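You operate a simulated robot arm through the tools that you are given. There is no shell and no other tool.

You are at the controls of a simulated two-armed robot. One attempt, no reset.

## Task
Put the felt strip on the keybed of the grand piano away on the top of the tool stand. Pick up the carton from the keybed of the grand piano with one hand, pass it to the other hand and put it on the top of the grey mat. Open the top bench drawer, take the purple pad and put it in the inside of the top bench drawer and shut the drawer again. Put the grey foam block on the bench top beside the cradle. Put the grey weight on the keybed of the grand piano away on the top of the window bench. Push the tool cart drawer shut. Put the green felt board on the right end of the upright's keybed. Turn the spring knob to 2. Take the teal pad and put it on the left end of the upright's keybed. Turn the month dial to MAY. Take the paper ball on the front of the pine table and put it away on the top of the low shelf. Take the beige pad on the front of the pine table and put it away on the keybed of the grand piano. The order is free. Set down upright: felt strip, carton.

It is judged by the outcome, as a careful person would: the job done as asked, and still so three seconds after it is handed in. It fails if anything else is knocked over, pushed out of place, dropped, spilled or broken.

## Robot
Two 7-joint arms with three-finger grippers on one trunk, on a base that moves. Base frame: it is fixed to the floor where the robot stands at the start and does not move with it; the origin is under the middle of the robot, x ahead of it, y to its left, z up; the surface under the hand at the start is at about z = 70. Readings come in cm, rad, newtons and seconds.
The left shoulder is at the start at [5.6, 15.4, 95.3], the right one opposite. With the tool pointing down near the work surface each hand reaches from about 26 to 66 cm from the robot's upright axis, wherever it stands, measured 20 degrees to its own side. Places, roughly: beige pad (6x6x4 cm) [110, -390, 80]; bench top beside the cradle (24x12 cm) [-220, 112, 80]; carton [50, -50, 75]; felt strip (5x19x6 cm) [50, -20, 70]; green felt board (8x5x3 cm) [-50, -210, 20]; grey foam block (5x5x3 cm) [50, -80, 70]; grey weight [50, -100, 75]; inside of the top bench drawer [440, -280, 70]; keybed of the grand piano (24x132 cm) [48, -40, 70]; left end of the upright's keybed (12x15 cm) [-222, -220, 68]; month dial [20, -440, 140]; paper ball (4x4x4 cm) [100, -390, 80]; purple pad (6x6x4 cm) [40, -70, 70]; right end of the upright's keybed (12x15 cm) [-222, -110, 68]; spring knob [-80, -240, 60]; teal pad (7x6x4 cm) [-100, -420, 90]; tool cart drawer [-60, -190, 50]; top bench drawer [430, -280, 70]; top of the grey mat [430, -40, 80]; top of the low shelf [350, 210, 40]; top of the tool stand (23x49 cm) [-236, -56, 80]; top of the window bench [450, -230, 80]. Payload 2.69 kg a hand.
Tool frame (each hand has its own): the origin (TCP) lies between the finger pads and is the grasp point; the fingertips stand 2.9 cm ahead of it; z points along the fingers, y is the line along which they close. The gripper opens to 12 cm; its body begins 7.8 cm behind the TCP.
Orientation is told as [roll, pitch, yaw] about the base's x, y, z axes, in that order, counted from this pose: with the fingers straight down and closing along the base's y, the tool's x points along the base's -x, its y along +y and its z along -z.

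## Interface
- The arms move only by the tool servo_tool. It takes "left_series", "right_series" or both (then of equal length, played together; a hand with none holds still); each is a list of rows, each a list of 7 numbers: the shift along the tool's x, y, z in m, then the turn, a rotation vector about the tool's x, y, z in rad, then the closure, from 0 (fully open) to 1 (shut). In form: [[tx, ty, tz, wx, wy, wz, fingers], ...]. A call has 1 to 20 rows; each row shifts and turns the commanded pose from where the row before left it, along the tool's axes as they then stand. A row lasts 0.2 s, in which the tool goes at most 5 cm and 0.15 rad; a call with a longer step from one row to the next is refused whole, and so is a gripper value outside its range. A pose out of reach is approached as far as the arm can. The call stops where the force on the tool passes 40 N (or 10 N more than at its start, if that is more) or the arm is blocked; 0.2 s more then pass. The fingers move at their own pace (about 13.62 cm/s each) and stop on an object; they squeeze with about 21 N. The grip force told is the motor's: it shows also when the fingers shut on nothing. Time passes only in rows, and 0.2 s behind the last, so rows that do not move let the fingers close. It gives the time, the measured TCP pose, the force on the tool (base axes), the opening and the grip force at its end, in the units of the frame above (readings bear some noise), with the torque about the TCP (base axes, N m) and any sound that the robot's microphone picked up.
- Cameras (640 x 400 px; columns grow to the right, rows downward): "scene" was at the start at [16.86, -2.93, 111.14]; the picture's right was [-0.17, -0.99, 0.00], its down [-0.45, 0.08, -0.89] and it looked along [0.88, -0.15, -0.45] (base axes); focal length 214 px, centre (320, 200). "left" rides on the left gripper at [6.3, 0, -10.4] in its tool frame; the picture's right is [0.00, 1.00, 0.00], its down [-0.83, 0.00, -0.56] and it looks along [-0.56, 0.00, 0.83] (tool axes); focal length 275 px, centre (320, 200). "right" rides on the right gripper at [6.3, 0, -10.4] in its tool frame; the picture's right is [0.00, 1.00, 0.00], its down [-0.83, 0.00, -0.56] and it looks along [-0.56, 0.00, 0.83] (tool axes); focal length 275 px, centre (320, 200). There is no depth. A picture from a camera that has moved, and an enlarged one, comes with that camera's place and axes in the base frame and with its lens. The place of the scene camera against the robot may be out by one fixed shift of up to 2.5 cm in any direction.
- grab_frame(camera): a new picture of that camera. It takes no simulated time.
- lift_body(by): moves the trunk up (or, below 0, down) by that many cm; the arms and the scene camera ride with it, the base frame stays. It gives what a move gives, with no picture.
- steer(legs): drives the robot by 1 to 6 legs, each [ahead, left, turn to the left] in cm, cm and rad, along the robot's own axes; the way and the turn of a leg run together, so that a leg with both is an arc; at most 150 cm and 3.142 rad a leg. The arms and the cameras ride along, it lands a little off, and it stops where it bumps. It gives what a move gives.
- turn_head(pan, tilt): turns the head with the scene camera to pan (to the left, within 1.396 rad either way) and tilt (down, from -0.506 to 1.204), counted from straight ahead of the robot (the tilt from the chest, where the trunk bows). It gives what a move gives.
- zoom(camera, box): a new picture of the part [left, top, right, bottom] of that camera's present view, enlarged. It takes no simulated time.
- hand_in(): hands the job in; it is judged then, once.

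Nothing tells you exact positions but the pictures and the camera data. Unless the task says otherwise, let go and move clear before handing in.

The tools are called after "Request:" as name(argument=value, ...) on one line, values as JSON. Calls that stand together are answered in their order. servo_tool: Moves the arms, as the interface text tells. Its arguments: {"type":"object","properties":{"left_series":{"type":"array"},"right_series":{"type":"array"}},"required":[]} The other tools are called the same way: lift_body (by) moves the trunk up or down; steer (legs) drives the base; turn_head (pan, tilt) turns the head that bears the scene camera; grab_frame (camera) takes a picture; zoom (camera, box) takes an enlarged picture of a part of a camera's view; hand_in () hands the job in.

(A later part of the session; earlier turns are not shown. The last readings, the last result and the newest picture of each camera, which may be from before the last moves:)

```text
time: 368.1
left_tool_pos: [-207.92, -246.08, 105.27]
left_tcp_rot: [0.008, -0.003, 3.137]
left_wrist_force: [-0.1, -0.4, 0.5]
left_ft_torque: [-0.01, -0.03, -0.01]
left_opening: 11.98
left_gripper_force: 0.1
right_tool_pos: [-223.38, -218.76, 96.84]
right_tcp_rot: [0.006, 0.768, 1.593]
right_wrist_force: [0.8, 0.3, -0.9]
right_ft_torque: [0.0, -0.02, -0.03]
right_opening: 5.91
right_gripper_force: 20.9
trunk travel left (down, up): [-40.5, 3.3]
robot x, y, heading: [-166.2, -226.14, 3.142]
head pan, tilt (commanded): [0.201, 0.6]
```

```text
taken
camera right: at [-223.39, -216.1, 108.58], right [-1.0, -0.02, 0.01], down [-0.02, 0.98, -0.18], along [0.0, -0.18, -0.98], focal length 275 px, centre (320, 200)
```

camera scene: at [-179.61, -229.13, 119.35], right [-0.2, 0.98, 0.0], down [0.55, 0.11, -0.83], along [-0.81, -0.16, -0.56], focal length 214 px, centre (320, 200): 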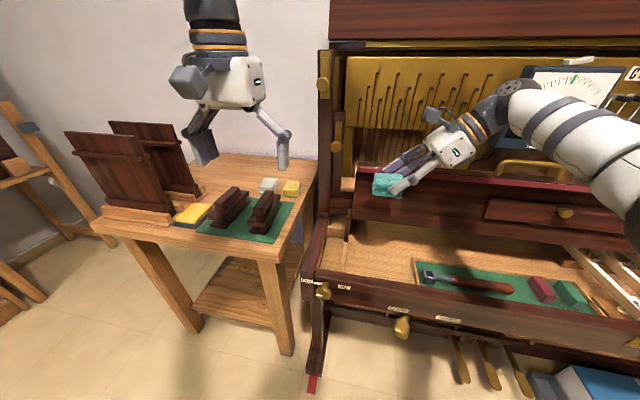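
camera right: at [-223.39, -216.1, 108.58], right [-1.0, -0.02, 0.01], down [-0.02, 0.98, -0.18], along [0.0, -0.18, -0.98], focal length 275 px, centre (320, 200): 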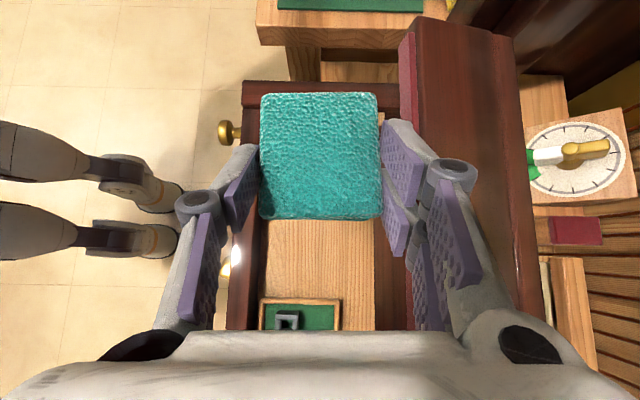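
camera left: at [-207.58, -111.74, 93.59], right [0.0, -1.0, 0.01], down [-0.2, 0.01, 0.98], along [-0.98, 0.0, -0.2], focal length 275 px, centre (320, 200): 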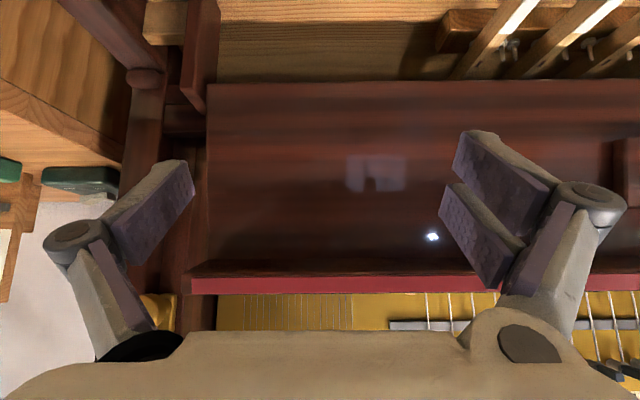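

The fallboard's top edge is close in front of the hand, so I pull the hand back a bit before descending, then go down in front of it.

Request:
servo_tool(right_series=[[0.008, -0.025, 0.0077, 0, 0, 0, 1], [0.008, -0.025, 0.0077, 0, 0, 0, 1], [-0.025, 0, 0.0257, 0, 0, 0, 1], [-0.025, 0, 0.0257, 0, 0, 0, 1], [-0.025, 0, 0.0257, 0, 0, 0, 1], [-0.02, 0, 0.0206, 0, 0, 0, 1], [0, 0, 0, 0, 0, 0, 1]])

Request:
grab_frame(camera="right")

Request:
grab_frame(camera="scene")

```text
time: 369.6
left_tool_pos: [-207.92, -246.09, 105.22]
left_tcp_rot: [0.007, -0.005, 3.137]
left_wrist_force: [-0.3, 0.1, -0.5]
left_ft_torque: [0.01, 0.02, 0.01]
left_opening: 12.0
left_gripper_force: 0.1
right_tool_pos: [-218.21, -221.03, 83.16]
right_tcp_rot: [0.004, 0.771, 1.594]
right_wrist_force: [-0.5, 0.5, -0.5]
right_ft_torque: [0.03, -0.03, 0.0]
right_opening: 5.92
right_gripper_force: 20.9
trunk travel left (down, up): [-40.5, 3.3]
robot x, y, heading: [-166.43, -226.12, 3.138]
head pan, tilt (commanded): [0.201, 0.6]
```

```text
taken
camera right: at [-218.33, -218.23, 95.02], right [-1.0, -0.02, 0.01], down [-0.02, 0.98, -0.18], along [0.0, -0.18, -0.98], focal length 275 px, centre (320, 200)
```

right: 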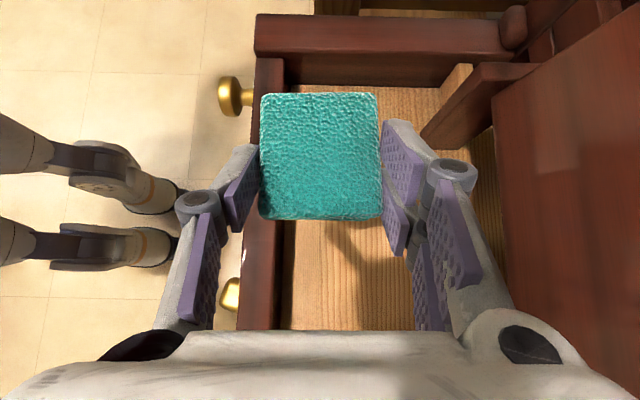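

```text
taken
camera scene: at [-179.6, -229.16, 119.36], right [-0.2, 0.98, 0.0], down [0.55, 0.11, -0.83], along [-0.81, -0.16, -0.56], focal length 214 px, centre (320, 200)
```

scene: 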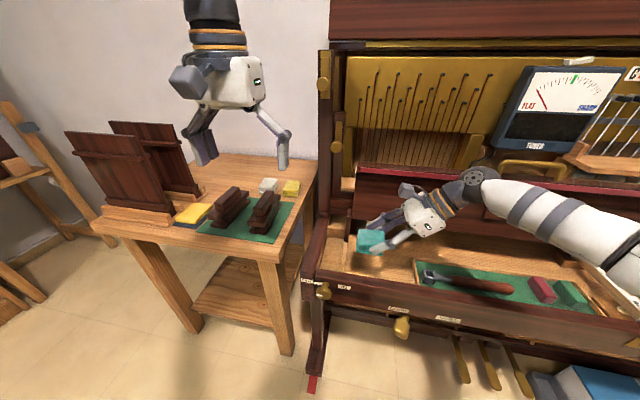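

Request:
servo_tool(right_series=[[-0.0184, 0, 0.0189, 0, 0, 0, 1], [-0.0184, 0, 0.0189, 0, 0, 0, 1], [-0.0165, 0, 0.017, 0, 0, 0, 1], [0, 0.017, 0, 0, 0, 0, 1], [0, 0.017, 0, 0, 0, 0, 1], [0, 0, 0, 0, 0, 0, 1]])

Request:
grab_frame(camera="right")

Request:
zoom(camera="scene", box=[300, 150, 520, 320])

```text
time: 371.1
left_tool_pos: [-207.97, -246.1, 105.33]
left_tcp_rot: [0.007, -0.003, 3.137]
left_wrist_force: [-0.2, 0.0, 0.5]
left_ft_torque: [-0.01, 0.0, 0.0]
left_opening: 12.0
left_gripper_force: 0.0
right_tool_pos: [-221.77, -221.08, 75.71]
right_tcp_rot: [0.005, 0.769, 1.593]
right_wrist_force: [-0.2, -0.9, 0.5]
right_ft_torque: [0.0, 0.01, 0.0]
right_opening: 5.88
right_gripper_force: 21.3
trunk travel left (down, up): [-40.5, 3.3]
robot x, y, heading: [-165.91, -225.7, 3.143]
head pan, tilt (commanded): [0.201, 0.6]
```

```text
taken
camera right: at [-221.72, -218.31, 87.55], right [-1.0, -0.02, 0.01], down [-0.02, 0.98, -0.18], along [0.0, -0.18, -0.98], focal length 275 px, centre (320, 200)
```

right: 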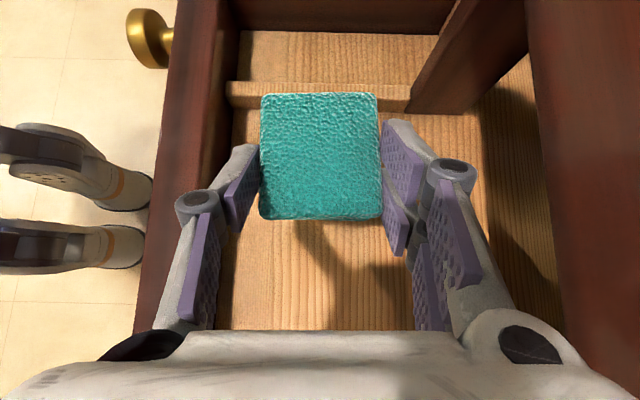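

```text
2.35 times, centred on (410, 235) of scene
camera zoom: at [-179.6, -229.15, 119.35], right [-0.2, 0.98, 0.0], down [0.55, 0.11, -0.83], along [-0.81, -0.16, -0.56], focal length 505 px, centre (108, 118)
```

zoom: 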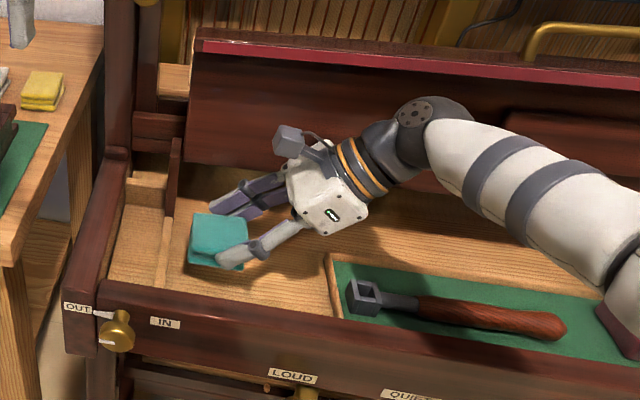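

Request:
servo_tool(right_series=[[-0.0079, 0, 0.0081, 0, 0, 0, 1], [-0.0079, 0, 0.0081, 0, 0, 0, 1], [-0.0056, 0, 0.0057, 0, 0, 0, 1], [-0.0021, 0, 0.0022, 0, 0, 0, 1], [0, 0, 0, 0, 0, 0, 1]])

```text
time: 372.2
left_tool_pos: [-207.97, -246.18, 105.29]
left_tcp_rot: [0.008, -0.003, 3.137]
left_wrist_force: [-0.3, 0.0, -0.7]
left_ft_torque: [-0.01, -0.01, 0.02]
left_opening: 11.99
left_gripper_force: 0.1
right_tool_pos: [-221.83, -221.03, 72.31]
right_tcp_rot: [0.005, 0.77, 1.593]
right_wrist_force: [-0.1, -0.2, 0.7]
right_ft_torque: [0.03, -0.01, 0.05]
right_opening: 5.92
right_gripper_force: 21.1
trunk travel left (down, up): [-40.5, 3.3]
robot x, y, heading: [-166.16, -226.12, 3.138]
head pan, tilt (commanded): [0.201, 0.6]
```

Request:
servo_tool(right_series=[[-0.0014, 0, 0.0014, 0, 0, 0, 1], [-0.0014, 0, 0.0014, 0, 0, 0, 1], [0, 0, 0, 0, 0, 0, 1]])

```text
time: 373.1
left_tool_pos: [-208.07, -246.13, 105.21]
left_tcp_rot: [0.006, -0.003, 3.136]
left_wrist_force: [-0.4, 0.9, -0.7]
left_ft_torque: [-0.04, 0.03, -0.04]
left_opening: 11.98
left_gripper_force: 0.0
right_tool_pos: [-221.87, -221.16, 71.93]
right_tcp_rot: [0.004, 0.771, 1.593]
right_wrist_force: [0.6, 0.3, -0.4]
right_ft_torque: [0.03, -0.02, 0.03]
right_opening: 5.9
right_gripper_force: 21.3
trunk travel left (down, up): [-40.5, 3.3]
robot x, y, heading: [-165.78, -226.08, 3.139]
head pan, tilt (commanded): [0.201, 0.6]
```

Request:
servo_tool(right_series=[[-0.0014, 0, 0.0014, 0, 0, 0, 1], [-0.0014, 0, 0.0014, 0, 0, 0, 1], [0, 0, 0, 0, 0, 0, 1]])

```text
time: 373.9
left_tool_pos: [-207.9, -246.2, 105.33]
left_tcp_rot: [0.006, -0.004, 3.136]
left_wrist_force: [-0.9, 1.2, -0.5]
left_ft_torque: [0.0, -0.01, -0.01]
left_opening: 12.0
left_gripper_force: 0.0
right_tool_pos: [-221.83, -221.11, 71.81]
right_tcp_rot: [0.01, 0.771, 1.597]
right_wrist_force: [-1.9, 3.4, 19.4]
right_ft_torque: [-0.26, -0.37, -0.01]
right_opening: 5.94
right_gripper_force: 20.9
trunk travel left (down, up): [-40.5, 3.3]
robot x, y, heading: [-165.91, -226.1, 3.142]
head pan, tilt (commanded): [0.201, 0.6]
```

Contact. I relieve, open a little and go straight up.

Request:
servo_tool(right_series=[[0.001, 0, -0.001, 0, 0, 0, 1], [0, 0, 0, 0, 0, 0, 0.45], [0, 0, 0, 0, 0, 0, 0.37], [0, 0, 0, 0, 0, 0, 0.37], [0.007, 0, -0.0072, 0, 0, 0, 0.37], [0.014, 0, -0.0144, 0, 0, 0, 0.37], [0.021, -0.01, -0.0215, 0, 0, 0, 0.37], [0.025, -0.02, -0.0257, 0, 0, 0, 0.37], [0.025, -0.02, -0.0257, 0, 0, 0, 0.37], [0.025, 0, -0.0257, 0, 0, 0, 0.2], [0.025, 0, -0.0257, 0, 0, 0, 0]])

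Request:
grab_frame(camera="right")

Request:
zoom(camera="scene", box=[300, 150, 520, 320])

```text
time: 376.2
left_tool_pos: [-207.87, -246.09, 105.32]
left_tcp_rot: [0.008, -0.003, 3.134]
left_wrist_force: [0.3, -0.3, 0.6]
left_ft_torque: [-0.01, 0.01, 0.02]
left_opening: 12.02
left_gripper_force: 0.0
right_tool_pos: [-216.68, -221.16, 91.97]
right_tcp_rot: [0.005, 0.767, 1.592]
right_wrist_force: [-0.7, 0.1, 0.0]
right_ft_torque: [0.02, 0.01, -0.02]
right_opening: 12.0
right_gripper_force: 0.1
trunk travel left (down, up): [-40.5, 3.3]
robot x, y, heading: [-166.1, -225.98, 3.137]
head pan, tilt (commanded): [0.201, 0.6]
```

```text
taken
camera right: at [-216.64, -218.25, 103.84], right [-1.0, -0.02, 0.01], down [-0.02, 0.98, -0.18], along [0.0, -0.18, -0.98], focal length 275 px, centre (320, 200)
```

right: 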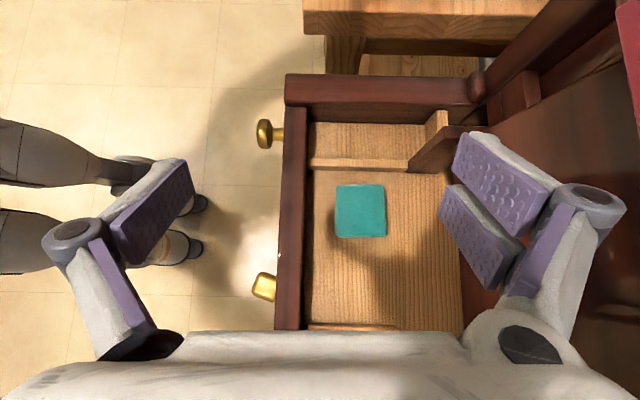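

```text
2.35 times, centred on (410, 235) of scene
camera zoom: at [-179.57, -229.17, 119.36], right [-0.2, 0.98, 0.0], down [0.55, 0.11, -0.83], along [-0.81, -0.16, -0.56], focal length 505 px, centre (108, 118)
```

zoom: 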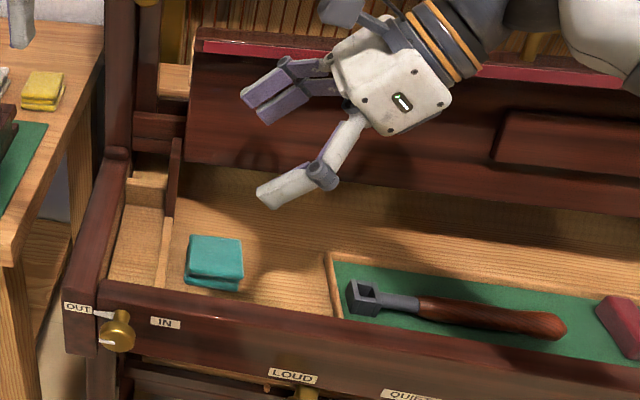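

Teal pad is in place. I bring the right hand back to neutral and drive over towards the wall with the month dial and the pine table.

Request:
servo_tool(right_series=[[0, -0.02, 0, 0, -0.15, 0, 0], [0, -0.02, 0, 0, -0.15, 0, 0], [0, -0.02, 0, 0, -0.15, 0, 0], [0, 0, 0, 0, -0.15, 0, 0], [0, 0, 0, 0, -0.15, 0, 0], [0, 0, 0, 0, 0, -0.14, 0], [0, 0, 0, 0, 0, -0.14, 0], [0, 0, 0, 0, 0, -0.14, 0], [0, 0, 0, 0, 0, -0.14, 0], [0, 0, 0, 0, 0, -0.14, 0], [0, 0, 0, 0, 0, -0.14, 0], [0, 0, 0, 0, 0, -0.14, 0], [0, 0, 0, 0, 0, -0.14, 0], [0, 0, 0, 0, 0, -0.14, 0], [0, 0, 0, 0, 0, -0.14, 0], [0, 0, 0, 0, 0, -0.14, 0]])

Request:
steer(legs=[[-28, 0, 0], [0, 90, 0], [0, 0, 1.57], [0, 130, 0]])

Request:
turn_head(pan=0.1, tilt=0.1)

Request:
grab_frame(camera="scene")

```text
time: 379.6
left_tool_pos: [-207.9, -246.17, 105.26]
left_tcp_rot: [0.007, -0.005, 3.137]
left_wrist_force: [-0.3, 0.5, 0.0]
left_ft_torque: [0.0, 0.0, 0.0]
left_opening: 12.01
left_gripper_force: 0.1
right_tool_pos: [-210.7, -220.9, 91.83]
right_tcp_rot: [0.019, -0.002, 3.132]
right_wrist_force: [0.8, -0.1, 0.3]
right_ft_torque: [0.03, 0.0, 0.01]
right_opening: 11.99
right_gripper_force: 0.0
trunk travel left (down, up): [-40.5, 3.3]
robot x, y, heading: [-166.28, -225.87, 3.143]
head pan, tilt (commanded): [0.201, 0.6]
```

```text
time: 401.9
left_tool_pos: [9.05, -361.7, 105.25]
left_tcp_rot: [0.006, -0.003, -1.611]
left_wrist_force: [0.9, 0.0, -0.9]
left_ft_torque: [-0.03, 0.02, 0.01]
left_opening: 12.02
left_gripper_force: 0.1
right_tool_pos: [-16.29, -363.62, 91.88]
right_tcp_rot: [0.019, -0.003, -1.617]
right_wrist_force: [0.3, 0.0, 0.5]
right_ft_torque: [-0.02, 0.0, 0.01]
right_opening: 11.99
right_gripper_force: 0.1
trunk travel left (down, up): [-40.5, 3.3]
robot x, y, heading: [-9.6, -319.37, -1.608]
head pan, tilt (commanded): [0.201, 0.6]
```

```text
time: 402.8
left_tool_pos: [8.9, -361.82, 105.09]
left_tcp_rot: [0.008, -0.005, -1.611]
left_wrist_force: [-0.7, -0.1, -0.3]
left_ft_torque: [0.01, 0.0, 0.02]
left_opening: 12.02
left_gripper_force: 0.0
right_tool_pos: [-16.23, -363.76, 91.89]
right_tcp_rot: [0.02, -0.004, -1.617]
right_wrist_force: [-0.9, -0.1, -0.4]
right_ft_torque: [0.04, 0.02, 0.0]
right_opening: 12.0
right_gripper_force: 0.1
trunk travel left (down, up): [-40.5, 3.3]
robot x, y, heading: [-9.19, -319.65, -1.613]
head pan, tilt (commanded): [0.099, 0.099]
```

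```text
taken
camera scene: at [-9.94, -333.86, 123.96], right [-1.0, -0.06, 0.0], down [-0.01, 0.1, -0.99], along [0.06, -0.99, -0.1], focal length 214 px, centre (320, 200)
```

scene: 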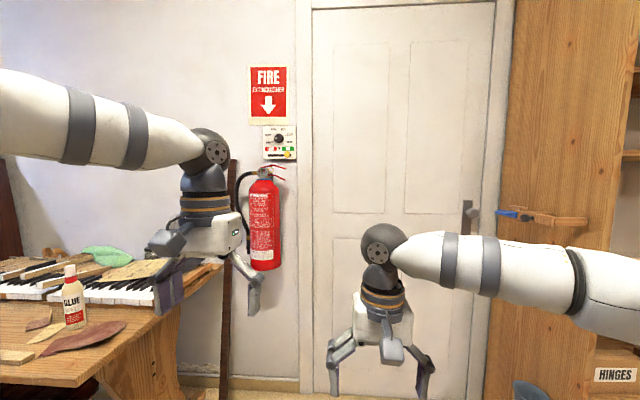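

Request:
zoom(camera="scene", box=[250, 115, 310, 170])

Request:
turn_head(pan=0.8, tilt=0.5)

Request:
grab_frame(camera="scene")

```text
7.27 times, centred on (280, 142) of scene
camera zoom: at [-9.94, -333.86, 123.96], right [-1.0, -0.06, 0.0], down [-0.01, 0.1, -0.99], along [0.06, -0.99, -0.1], focal length 1560 px, centre (611, 618)
```

zoom: 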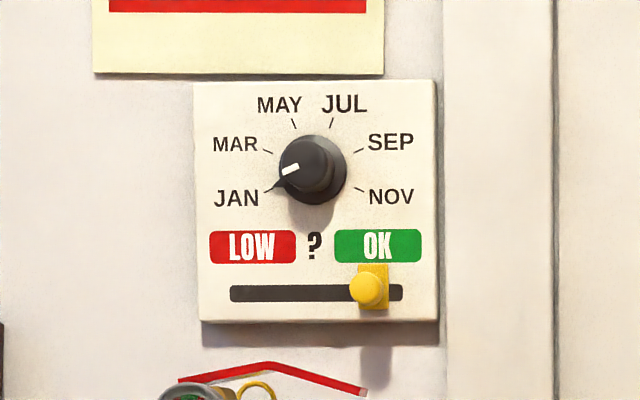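

```text
time: 403.9
left_tool_pos: [8.95, -361.88, 105.2]
left_tcp_rot: [0.007, -0.005, -1.612]
left_wrist_force: [0.4, 0.5, 0.4]
left_ft_torque: [-0.01, -0.01, -0.02]
left_opening: 12.01
left_gripper_force: 0.2
right_tool_pos: [-16.17, -363.7, 91.93]
right_tcp_rot: [0.019, -0.003, -1.617]
right_wrist_force: [0.1, 0.3, -0.3]
right_ft_torque: [0.01, 0.0, -0.01]
right_opening: 12.0
right_gripper_force: 0.1
trunk travel left (down, up): [-40.5, 3.3]
robot x, y, heading: [-9.53, -319.51, -1.61]
head pan, tilt (commanded): [0.799, 0.499]
```

```text
taken
camera scene: at [-4.24, -331.26, 120.26], right [-0.72, -0.69, 0.0], down [-0.33, 0.35, -0.88], along [0.61, -0.64, -0.48], focal length 214 px, centre (320, 200)
```

scene: 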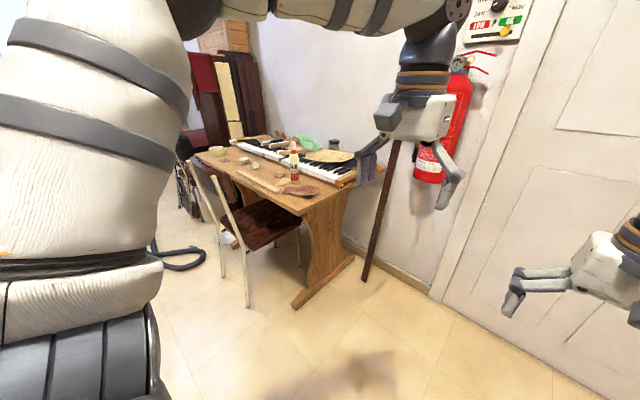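

The month dial (pointer on JAN) is on the wall plate at about (17, −440, 143); MAY is about 92° clockwise. I'll use the left hand, horizontal. First I raise it and pitch it level while still far from the wall.

Request:
servo_tool(left_series=[[-0.01, 0, -0.045, 0, 0, 0, 0], [-0.01, 0, -0.045, 0, 0, 0, 0], [-0.01, 0, -0.045, 0, 0, 0, 0], [-0.01, 0, -0.045, 0, 0, 0, 0], [-0.01, 0, -0.045, 0, 0, 0, 0], [-0.01, 0, -0.045, 0, 0, 0, 0], [-0.01, 0, -0.045, 0, 0, 0, 0], [-0.01, 0, -0.045, 0, 0, 0, 0], [0, 0, 0, 0, 0, 0, 0]], right_series=[[0, 0, 0, 0, 0, 0, 0], [0, -0.03, 0, 0, 0, 0, 0], [0, -0.03, 0, 0, 0, 0, 0], [0, -0.03, 0, 0, 0, 0, 0], [0, -0.03, 0, 0, 0, 0, 0], [0, -0.03, 0, 0, 0, 0, 0], [0, 0, 0, 0, 0, 0, 0], [0, 0, 0, 0, 0, 0, 0], [0, 0, 0, 0, 0, 0, 0]])

Request:
servo_tool(left_series=[[0, 0, 0, 0, -0.15, 0, 0], [0, 0, 0, 0, -0.15, 0, 0], [0, 0, 0, 0, -0.15, 0, 0], [0, 0, 0, 0, -0.15, 0, 0], [0, 0, 0, 0, -0.15, 0, 0], [0, 0, 0, 0, -0.15, 0, 0], [0, 0, 0, 0, -0.15, 0, 0], [0, 0, 0, 0, -0.15, 0, 0], [0, 0, 0, 0, -0.15, 0, 0], [0, 0, 0, 0, -0.15, 0, 0], [0, 0, 0, 0, 0, 0, 0]])

Request:
turn_head(pan=0.1, tilt=0.0)

Request:
grab_frame(camera="scene")

```text
time: 405.9
left_tool_pos: [8.95, -364.39, 118.93]
left_tcp_rot: [0.007, -0.006, -1.612]
left_wrist_force: [0.4, -0.9, 0.0]
left_ft_torque: [0.0, -0.01, 0.02]
left_opening: 12.02
left_gripper_force: 0.2
left hand out of reach, approached as far as the arm can: row 3, 4, 5, 6, 7, 8
right_tool_pos: [-31.24, -363.03, 91.61]
right_tcp_rot: [0.02, -0.005, -1.618]
right_wrist_force: [-0.3, 0.3, 0.1]
right_ft_torque: [0.01, -0.01, -0.01]
right_opening: 12.01
right_gripper_force: 0.1
trunk travel left (down, up): [-40.5, 3.3]
robot x, y, heading: [-9.27, -318.82, -1.606]
head pan, tilt (commanded): [0.799, 0.499]
```

```text
time: 408.3
left_tool_pos: [8.84, -364.14, 118.82]
left_tcp_rot: [0.088, -1.503, -1.699]
left_wrist_force: [-0.6, 0.1, 0.0]
left_ft_torque: [0.0, 0.0, 0.01]
left_opening: 12.01
left_gripper_force: 0.0
right_tool_pos: [-31.03, -363.0, 91.66]
right_tcp_rot: [0.019, -0.003, -1.617]
right_wrist_force: [-0.4, 0.6, 0.2]
right_ft_torque: [0.0, -0.01, 0.0]
right_opening: 12.01
right_gripper_force: 0.1
trunk travel left (down, up): [-40.5, 3.3]
robot x, y, heading: [-9.7, -319.3, -1.612]
head pan, tilt (commanded): [0.799, 0.499]
```

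```text
time: 409.3
left_tool_pos: [8.86, -364.18, 118.79]
left_tcp_rot: [0.096, -1.501, -1.706]
left_wrist_force: [0.2, -0.6, 0.0]
left_ft_torque: [-0.02, -0.01, 0.0]
left_opening: 12.01
left_gripper_force: 0.1
right_tool_pos: [-31.19, -363.01, 91.64]
right_tcp_rot: [0.02, -0.004, -1.619]
right_wrist_force: [0.1, 1.1, 0.1]
right_ft_torque: [-0.06, 0.03, 0.0]
right_opening: 12.0
right_gripper_force: 0.0
trunk travel left (down, up): [-40.5, 3.3]
robot x, y, heading: [-9.53, -319.04, -1.607]
head pan, tilt (commanded): [0.099, 0.0]
```

```text
taken
camera scene: at [-9.95, -333.66, 124.87], right [-1.0, -0.06, 0.0], down [0.0, 0.0, -1.0], along [0.06, -1.0, 0.0], focal length 214 px, centre (320, 200)
```

scene: 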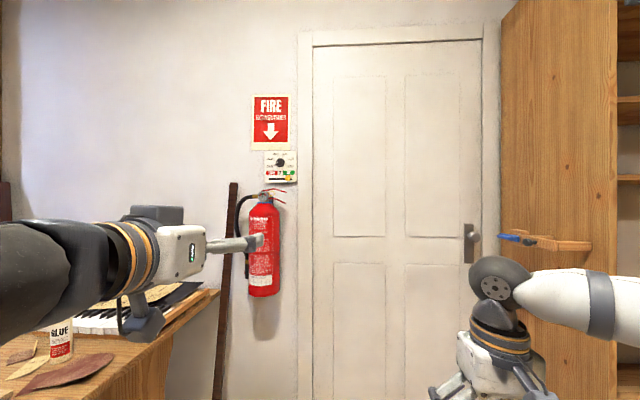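

Level pitch reached. I raise the hand to the dial's height.

Request:
servo_tool(left_series=[[-0.042, 0, 0, 0, -0.02, 0, 0.3], [-0.042, 0, 0, 0, -0.02, 0, 0.5], [-0.042, 0, 0, 0, -0.02, 0, 0.5], [-0.042, 0, 0, 0, -0.01, 0, 0.5], [-0.042, 0, 0, 0, 0, 0, 0.5], [-0.037, 0, 0, 0, 0, 0, 0.5], [0, 0, 0, 0, 0, 0, 0.5]])

Request:
grab_frame(camera="scene")

Request:
grab_frame(camera="left")

```text
time: 410.9
left_tool_pos: [8.65, -364.91, 143.58]
left_tcp_rot: [1.66, -1.564, 3.011]
left_wrist_force: [0.9, 0.4, -0.2]
left_ft_torque: [-0.04, 0.0, 0.02]
left_opening: 6.02
left_gripper_force: 0.1
right_tool_pos: [-31.16, -363.04, 91.68]
right_tcp_rot: [0.019, -0.003, -1.617]
right_wrist_force: [0.3, 0.3, 0.4]
right_ft_torque: [-0.03, 0.01, -0.03]
right_opening: 11.97
right_gripper_force: 0.0
trunk travel left (down, up): [-40.5, 3.3]
robot x, y, heading: [-9.56, -319.1, -1.606]
head pan, tilt (commanded): [0.099, 0.0]
```

```text
taken
camera scene: at [-9.94, -333.67, 124.87], right [-1.0, -0.06, 0.0], down [0.0, 0.0, -1.0], along [0.06, -1.0, 0.0], focal length 214 px, centre (320, 200)
```

scene: 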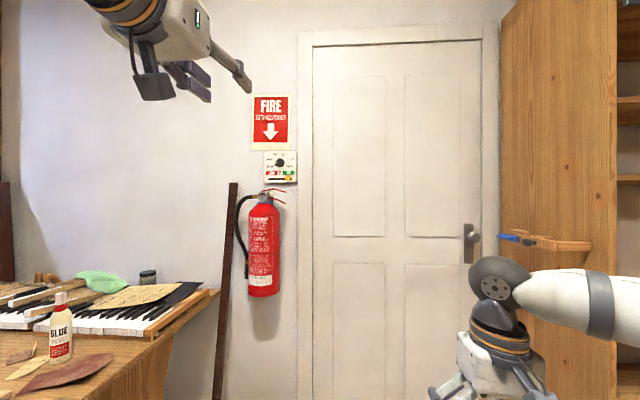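

```text
taken
camera left: at [9.29, -354.55, 137.34], right [1.0, -0.04, 0.01], down [0.01, 0.56, 0.83], along [-0.04, -0.83, 0.56], focal length 275 px, centre (320, 200)
```

left: 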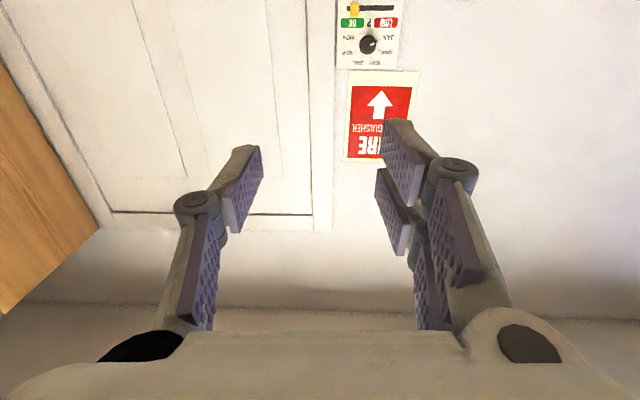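

The dial lines up at about (18.5, 143.7) in x/z from the wrist camera. I square up, shift sideways and drive closer, with the right hand pulled back.

Request:
servo_tool(right_series=[[0.025, -0.01, 0, 0, 0, 0, 0], [0.025, -0.01, 0, 0, 0, 0, 0], [0.02, 0, 0, 0, 0, 0, 0]])

Request:
steer(legs=[[0, 0, 0.036], [0, 8.1, 0], [50, 0, 0]])

Request:
grab_frame(camera="left")

Request:
grab_frame(camera="scene")

```text
time: 411.7
left_tool_pos: [8.72, -364.81, 143.56]
left_tcp_rot: [1.811, -1.563, 2.858]
left_wrist_force: [-0.1, 0.7, -0.4]
left_ft_torque: [0.02, -0.02, 0.01]
left_opening: 6.01
left_gripper_force: 0.0
right_tool_pos: [-32.81, -355.81, 91.59]
right_tcp_rot: [0.019, -0.003, -1.618]
right_wrist_force: [0.5, -0.3, 0.0]
right_ft_torque: [0.0, -0.02, 0.0]
right_opening: 12.0
right_gripper_force: 0.1
trunk travel left (down, up): [-40.5, 3.3]
robot x, y, heading: [-9.62, -319.36, -1.61]
head pan, tilt (commanded): [0.099, 0.0]
```

```text
time: 415.9
left_tool_pos: [18.15, -414.24, 143.56]
left_tcp_rot: [1.728, -1.563, 2.976]
left_wrist_force: [-0.2, -0.3, -0.4]
left_ft_torque: [0.02, 0.02, 0.01]
left_opening: 6.0
left_gripper_force: 0.1
right_tool_pos: [-23.59, -406.57, 91.61]
right_tcp_rot: [0.019, -0.003, -1.587]
right_wrist_force: [0.3, 0.4, 0.7]
right_ft_torque: [0.0, 0.0, -0.02]
right_opening: 12.0
right_gripper_force: 0.0
trunk travel left (down, up): [-40.5, 3.3]
robot x, y, heading: [-1.38, -369.01, -1.572]
head pan, tilt (commanded): [0.099, 0.0]
```

```text
taken
camera left: at [18.45, -403.88, 137.31], right [1.0, -0.01, 0.01], down [0.0, 0.56, 0.83], along [-0.01, -0.83, 0.56], focal length 275 px, centre (320, 200)
```

left: 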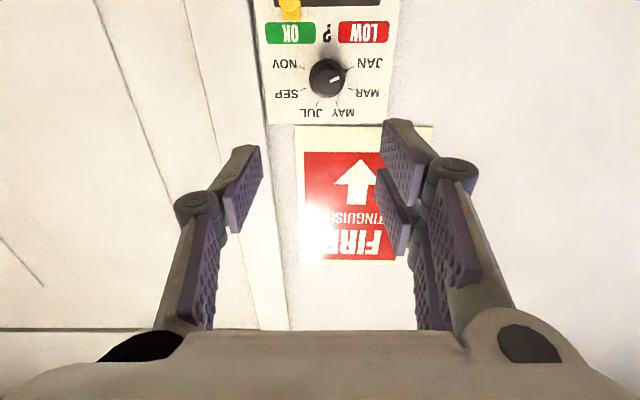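

```text
taken
camera scene: at [-1.47, -383.58, 124.87], right [-1.0, -0.09, 0.0], down [0.0, 0.0, -1.0], along [0.09, -1.0, 0.0], focal length 214 px, centre (320, 200)
```

scene: 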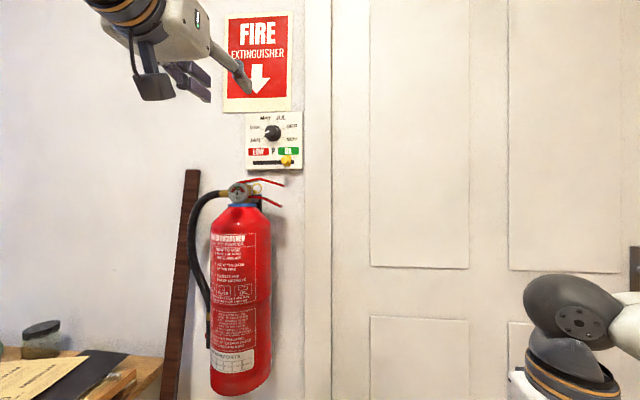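

Request:
steer(legs=[[13, 0.5, 0]])

Request:
servo_tool(left_series=[[-0.004, 0.004, 0, 0, 0, 0, 0.5], [0, 0, 0, 0, 0, 0, 0.5]])

Request:
grab_frame(camera="left")

Request:
grab_frame(camera="scene")

```text
time: 417.2
left_tool_pos: [18.52, -427.23, 143.45]
left_tcp_rot: [1.638, -1.565, 3.068]
left_wrist_force: [0.4, 0.7, -0.2]
left_ft_torque: [-0.03, -0.04, 0.02]
left_opening: 6.0
left_gripper_force: 0.0
right_tool_pos: [-23.18, -419.55, 91.48]
right_tcp_rot: [0.019, 0.0, -1.587]
right_wrist_force: [-0.5, -0.1, 0.6]
right_ft_torque: [0.03, -0.02, 0.0]
right_opening: 11.99
right_gripper_force: 0.0
trunk travel left (down, up): [-40.5, 3.3]
robot x, y, heading: [-0.97, -382.36, -1.575]
head pan, tilt (commanded): [0.099, 0.0]
```

```text
time: 417.8
left_tool_pos: [18.98, -427.13, 143.98]
left_tcp_rot: [1.76, -1.563, 2.943]
left_wrist_force: [0.3, 0.2, -0.2]
left_ft_torque: [-0.02, 0.01, 0.02]
left_opening: 6.0
left_gripper_force: 0.0
right_tool_pos: [-23.3, -419.49, 91.58]
right_tcp_rot: [0.019, -0.004, -1.585]
right_wrist_force: [-0.1, 0.3, -0.8]
right_ft_torque: [-0.01, -0.01, -0.01]
right_opening: 12.02
right_gripper_force: 0.2
trunk travel left (down, up): [-40.5, 3.3]
robot x, y, heading: [-0.73, -382.05, -1.573]
head pan, tilt (commanded): [0.099, 0.0]
```

```text
taken
camera left: at [19.29, -416.79, 137.74], right [1.0, -0.01, 0.01], down [0.0, 0.56, 0.83], along [-0.01, -0.83, 0.56], focal length 275 px, centre (320, 200)
```

left: 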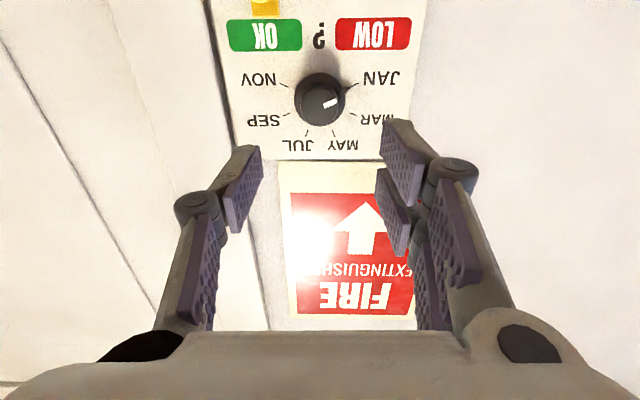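

```text
taken
camera scene: at [-1.05, -396.47, 124.87], right [-1.0, -0.09, 0.0], down [0.0, 0.0, -1.0], along [0.09, -1.0, 0.0], focal length 214 px, centre (320, 200)
```

scene: 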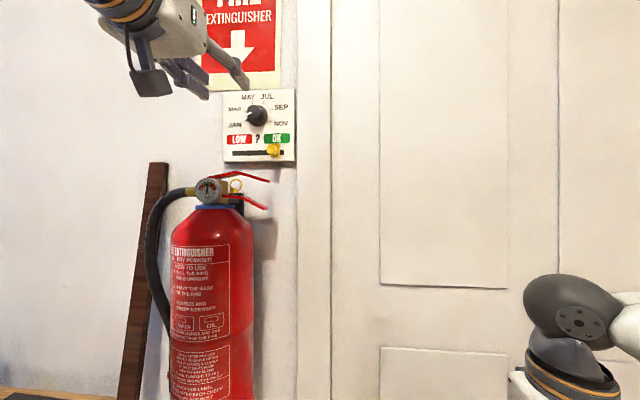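

Aligned with the knob. I advance 10 cm and check.

Request:
servo_tool(left_series=[[0, 0, 0.03, 0, 0, 0, 0.5], [0, 0, 0.03, 0, 0, 0, 0.5], [0, 0, 0.03, 0, 0, 0, 0.5], [0, 0, 0.01, 0, 0, 0, 0.5], [0, 0, 0, 0, 0, 0, 0.5]])

Request:
grab_frame(camera="left")

```text
time: 419.0
left_tool_pos: [18.85, -437.1, 143.89]
left_tcp_rot: [1.783, -1.563, 2.921]
left_wrist_force: [0.3, 0.7, 0.4]
left_ft_torque: [0.0, -0.03, -0.03]
left_opening: 6.01
left_gripper_force: 0.0
right_tool_pos: [-23.17, -419.4, 91.64]
right_tcp_rot: [0.018, -0.004, -1.586]
right_wrist_force: [-0.9, 0.2, 0.5]
right_ft_torque: [-0.05, -0.02, 0.01]
right_opening: 12.01
right_gripper_force: 0.1
trunk travel left (down, up): [-40.5, 3.3]
robot x, y, heading: [-0.76, -382.32, -1.58]
head pan, tilt (commanded): [0.099, 0.0]
```

```text
taken
camera left: at [19.13, -426.8, 137.66], right [1.0, -0.01, 0.01], down [0.0, 0.56, 0.83], along [-0.01, -0.83, 0.56], focal length 275 px, centre (320, 200)
```

left: 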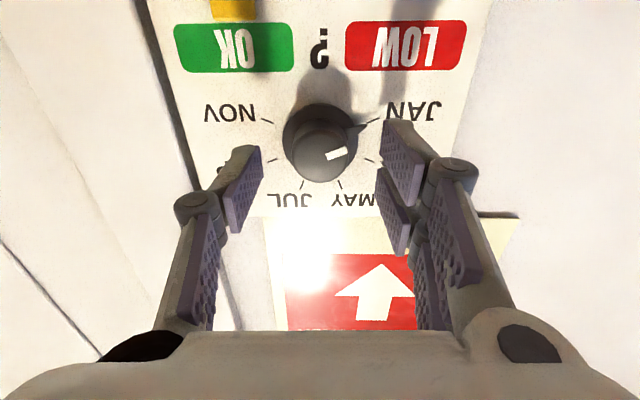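

Request:
servo_tool(left_series=[[0, 0, 0.01, 0, 0, 0, 0.5], [0, 0, 0.008, 0, 0, 0, 0.5], [0, 0, 0.004, 0, 0, 0, 0.5], [0, 0, 0, 0, 0, 0, 0.5]])

Request:
grab_frame(camera="left")

```text
time: 420.0
left_tool_pos: [18.79, -439.33, 143.87]
left_tcp_rot: [1.769, -1.564, 2.935]
left_wrist_force: [0.4, -0.6, -0.1]
left_ft_torque: [0.01, -0.01, 0.03]
left_opening: 6.01
left_gripper_force: 0.1
right_tool_pos: [-23.21, -419.37, 91.65]
right_tcp_rot: [0.02, -0.004, -1.587]
right_wrist_force: [0.1, 0.0, -0.2]
right_ft_torque: [0.0, 0.01, 0.02]
right_opening: 11.99
right_gripper_force: 0.2
trunk travel left (down, up): [-40.5, 3.3]
robot x, y, heading: [-1.09, -382.12, -1.574]
head pan, tilt (commanded): [0.099, 0.0]
```

```text
taken
camera left: at [19.11, -429.0, 137.65], right [1.0, -0.01, 0.01], down [0.0, 0.56, 0.83], along [-0.01, -0.83, 0.56], focal length 275 px, centre (320, 200)
```

left: 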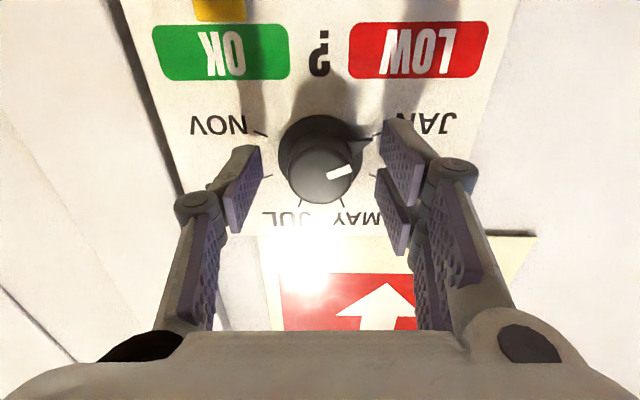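

Request:
servo_tool(left_series=[[0, 0, 0, 0, 0, 0, 0.65], [0, 0, 0, 0, 0, 0, 0.8], [0, 0, 0, 0, 0, 0, 1], [0, 0, 0, 0, 0, 0, 1]])

Request:
grab_frame(camera="left")

```text
time: 421.0
left_tool_pos: [18.74, -439.32, 143.88]
left_tcp_rot: [1.743, -1.564, 2.961]
left_wrist_force: [0.6, 1.1, 0.1]
left_ft_torque: [-0.03, -0.06, -0.02]
left_opening: 3.26
left_gripper_force: 44.7
right_tool_pos: [-23.14, -419.4, 91.62]
right_tcp_rot: [0.019, -0.003, -1.585]
right_wrist_force: [0.4, 0.4, 0.1]
right_ft_torque: [-0.02, 0.0, -0.01]
right_opening: 12.02
right_gripper_force: 0.1
trunk travel left (down, up): [-40.5, 3.3]
robot x, y, heading: [-1.19, -382.5, -1.574]
head pan, tilt (commanded): [0.099, 0.0]
```

```text
taken
camera left: at [19.11, -429.0, 137.65], right [1.0, -0.01, 0.01], down [0.0, 0.56, 0.83], along [-0.01, -0.83, 0.56], focal length 275 px, centre (320, 200)
```

left: 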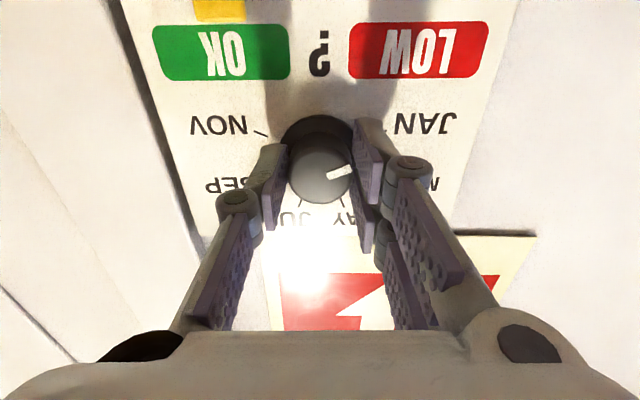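

Symmetric grip. I rotate clockwise in steps.

Request:
servo_tool(left_series=[[0, 0, 0, 0, 0, 0.1, 1], [0, 0, 0, 0, 0, 0.1, 1], [0, 0, 0, 0, 0, 0.1, 1], [0, 0, 0, 0, 0, 0.1, 1], [0, 0, 0, 0, 0, 0.1, 1], [0, 0, 0, 0, 0, 0.1, 1], [0, 0, 0, 0, 0, 0.1, 1], [0, 0, 0, 0, 0, 0.1, 1], [0, 0, 0, 0, 0, 0, 1]])

Request:
grab_frame(camera="left")

Request:
zoom(camera="scene", box=[190, 60, 330, 180])

```text
time: 423.0
left_tool_pos: [18.99, -439.26, 144.05]
left_tcp_rot: [1.573, -0.765, 3.131]
left_wrist_force: [6.0, -3.2, -0.3]
left_ft_torque: [0.43, -0.01, 1.0]
left_opening: 3.24
left_gripper_force: 44.7
right_tool_pos: [-23.03, -419.49, 91.58]
right_tcp_rot: [0.017, -0.003, -1.586]
right_wrist_force: [-0.6, 0.7, 0.6]
right_ft_torque: [0.0, 0.02, -0.02]
right_opening: 11.99
right_gripper_force: 0.0
trunk travel left (down, up): [-40.5, 3.3]
robot x, y, heading: [-1.05, -382.24, -1.573]
head pan, tilt (commanded): [0.099, 0.0]
```

```text
taken
camera left: at [23.86, -429.03, 139.73], right [0.69, 0.0, 0.73], down [-0.6, 0.56, 0.57], along [-0.41, -0.83, 0.38], focal length 275 px, centre (320, 200)
```

left: 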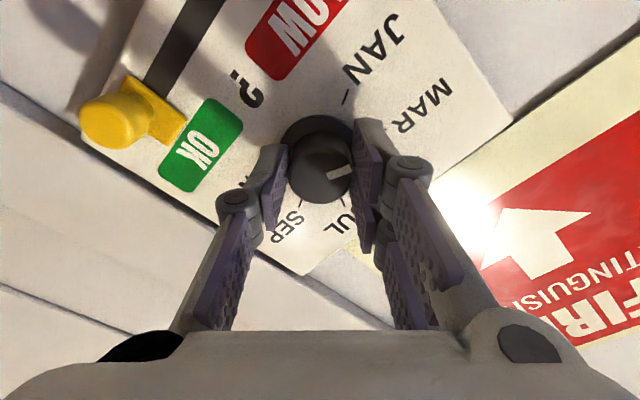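

```text
3.33 times, centred on (260, 120) of scene
camera zoom: at [-0.93, -396.53, 124.87], right [-1.0, -0.09, 0.0], down [0.0, 0.0, -1.0], along [0.09, -1.0, 0.0], focal length 715 px, centre (520, 467)
```

zoom: 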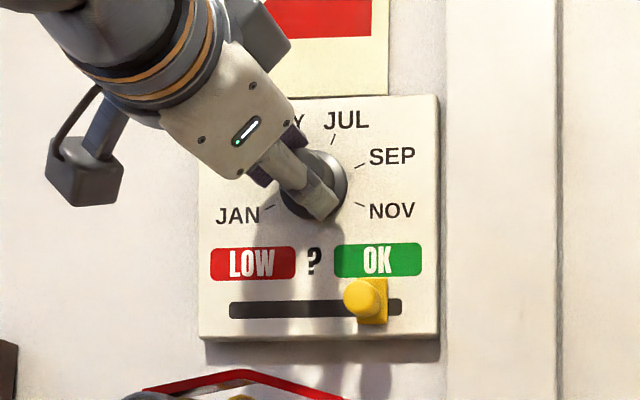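

The knob follows. I continue the same amount again (to about 92°).

Request:
servo_tool(left_series=[[0, 0, 0, 0, 0, 0.1, 1], [0, 0, 0, 0, 0, 0.1, 1], [0, 0, 0, 0, 0, 0.1, 1], [0, 0, 0, 0, 0, 0.1, 1], [0, 0, 0, 0, 0, 0.1, 1], [0, 0, 0, 0, 0, 0.1, 1], [0, 0, 0, 0, 0, 0.1, 1], [0, 0, 0, 0, 0, 0.1, 1], [0, 0, 0, 0, 0, 0, 1]])

Request:
grab_frame(camera="left")

Request:
zoom(camera="scene", box=[190, 60, 330, 180])

```text
time: 424.7
left_tool_pos: [19.29, -439.27, 144.28]
left_tcp_rot: [1.578, -0.04, 3.134]
left_wrist_force: [4.8, -5.8, 7.1]
left_ft_torque: [-0.61, 0.0, -0.01]
left_opening: 3.25
left_gripper_force: 45.1
right_tool_pos: [-23.12, -419.44, 91.58]
right_tcp_rot: [0.019, -0.002, -1.585]
right_wrist_force: [-0.5, -0.4, -0.1]
right_ft_torque: [-0.02, -0.02, 0.02]
right_opening: 12.02
right_gripper_force: 0.1
trunk travel left (down, up): [-40.5, 3.3]
robot x, y, heading: [-1.07, -382.06, -1.574]
head pan, tilt (commanded): [0.099, 0.0]
stopped in row 8 (left hand): the force on the tool passed its limit at 41 N (the readings are from after the stop); the commanded pose is now the measured one
```

```text
taken
camera left: at [25.68, -429.02, 143.97], right [0.04, 0.01, 1.0], down [-0.83, 0.56, 0.03], along [-0.56, -0.83, 0.03], focal length 275 px, centre (320, 200)
```

left: 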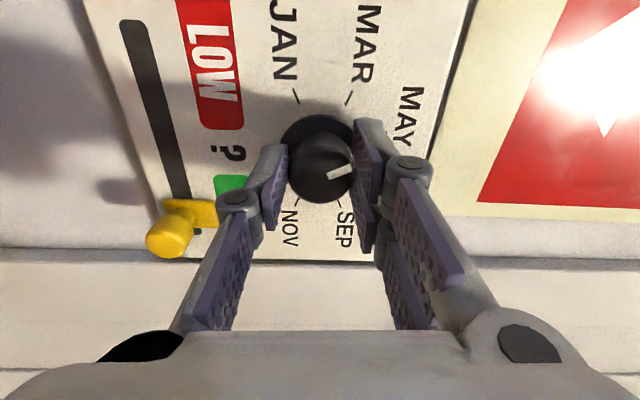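

```text
3.33 times, centred on (260, 120) of scene
camera zoom: at [-0.98, -396.54, 124.83], right [-1.0, -0.09, 0.0], down [0.0, 0.0, -1.0], along [0.09, -1.0, 0.0], focal length 715 px, centre (520, 467)
```

zoom: 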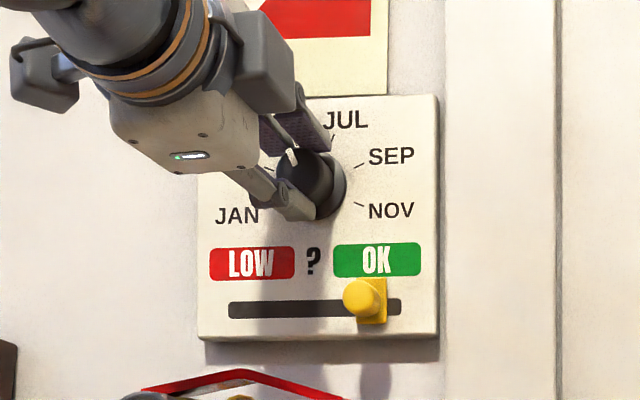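

Nearly there (about 87° turned). I release, back off straight and look at the pointer.

Request:
servo_tool(left_series=[[0, 0, 0, 0, 0, 0, 0.7], [0, 0, 0, 0, 0, 0, 0.5], [0, 0, 0, 0, 0, 0, 0.5], [0, 0, -0.02, 0, 0, 0, 0.5], [0, 0, -0.04, 0, 0, 0, 0.5], [0, 0, -0.04, 0, 0, 0, 0.5], [0, 0, 0, 0, 0, -0.15, 0.5], [0, 0, 0, 0, 0, -0.15, 0.5], [0, 0, 0, 0, 0, -0.15, 0.5], [0, 0, 0, 0, 0, -0.15, 0.5], [0, 0, 0, 0, 0, -0.15, 0.5], [0, 0, 0, 0, 0, 0, 0.5]])

Request:
zoom(camera="left", box=[200, 20, 440, 180])

Request:
zoom(camera="scene", box=[210, 75, 310, 170])

```text
time: 427.3
left_tool_pos: [19.04, -429.26, 144.24]
left_tcp_rot: [1.581, -0.79, 3.126]
left_wrist_force: [0.4, -0.4, -0.5]
left_ft_torque: [-0.01, 0.0, 0.01]
left_opening: 6.01
left_gripper_force: 0.1
right_tool_pos: [-23.19, -419.42, 91.57]
right_tcp_rot: [0.02, -0.004, -1.587]
right_wrist_force: [0.0, 0.2, -0.8]
right_ft_torque: [0.02, 0.0, -0.04]
right_opening: 12.01
right_gripper_force: 0.0
trunk travel left (down, up): [-40.5, 3.3]
robot x, y, heading: [-1.01, -382.04, -1.572]
head pan, tilt (commanded): [0.099, 0.0]
```

```text
2.50 times, centred on (320, 100) of left
camera zoom: at [23.71, -418.98, 139.71], right [0.71, 0.0, 0.71], down [-0.58, 0.57, 0.58], along [-0.4, -0.82, 0.4], focal length 688 px, centre (320, 450)
```

zoom: 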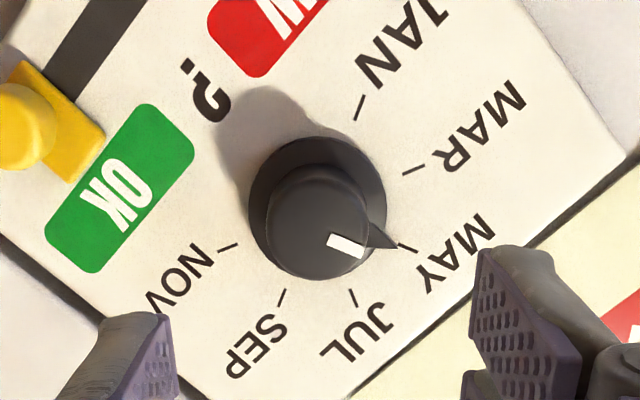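

```text
4.21 times, centred on (260, 122) of scene
camera zoom: at [-1.04, -396.48, 124.87], right [-1.0, -0.09, 0.0], down [0.0, 0.0, -1.0], along [0.09, -1.0, 0.0], focal length 903 px, centre (573, 526)
```

zoom: 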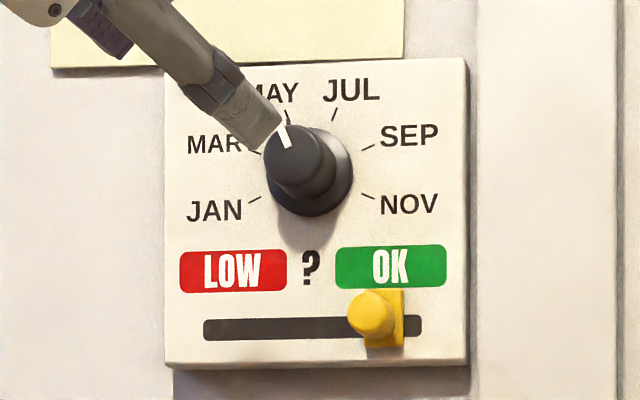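

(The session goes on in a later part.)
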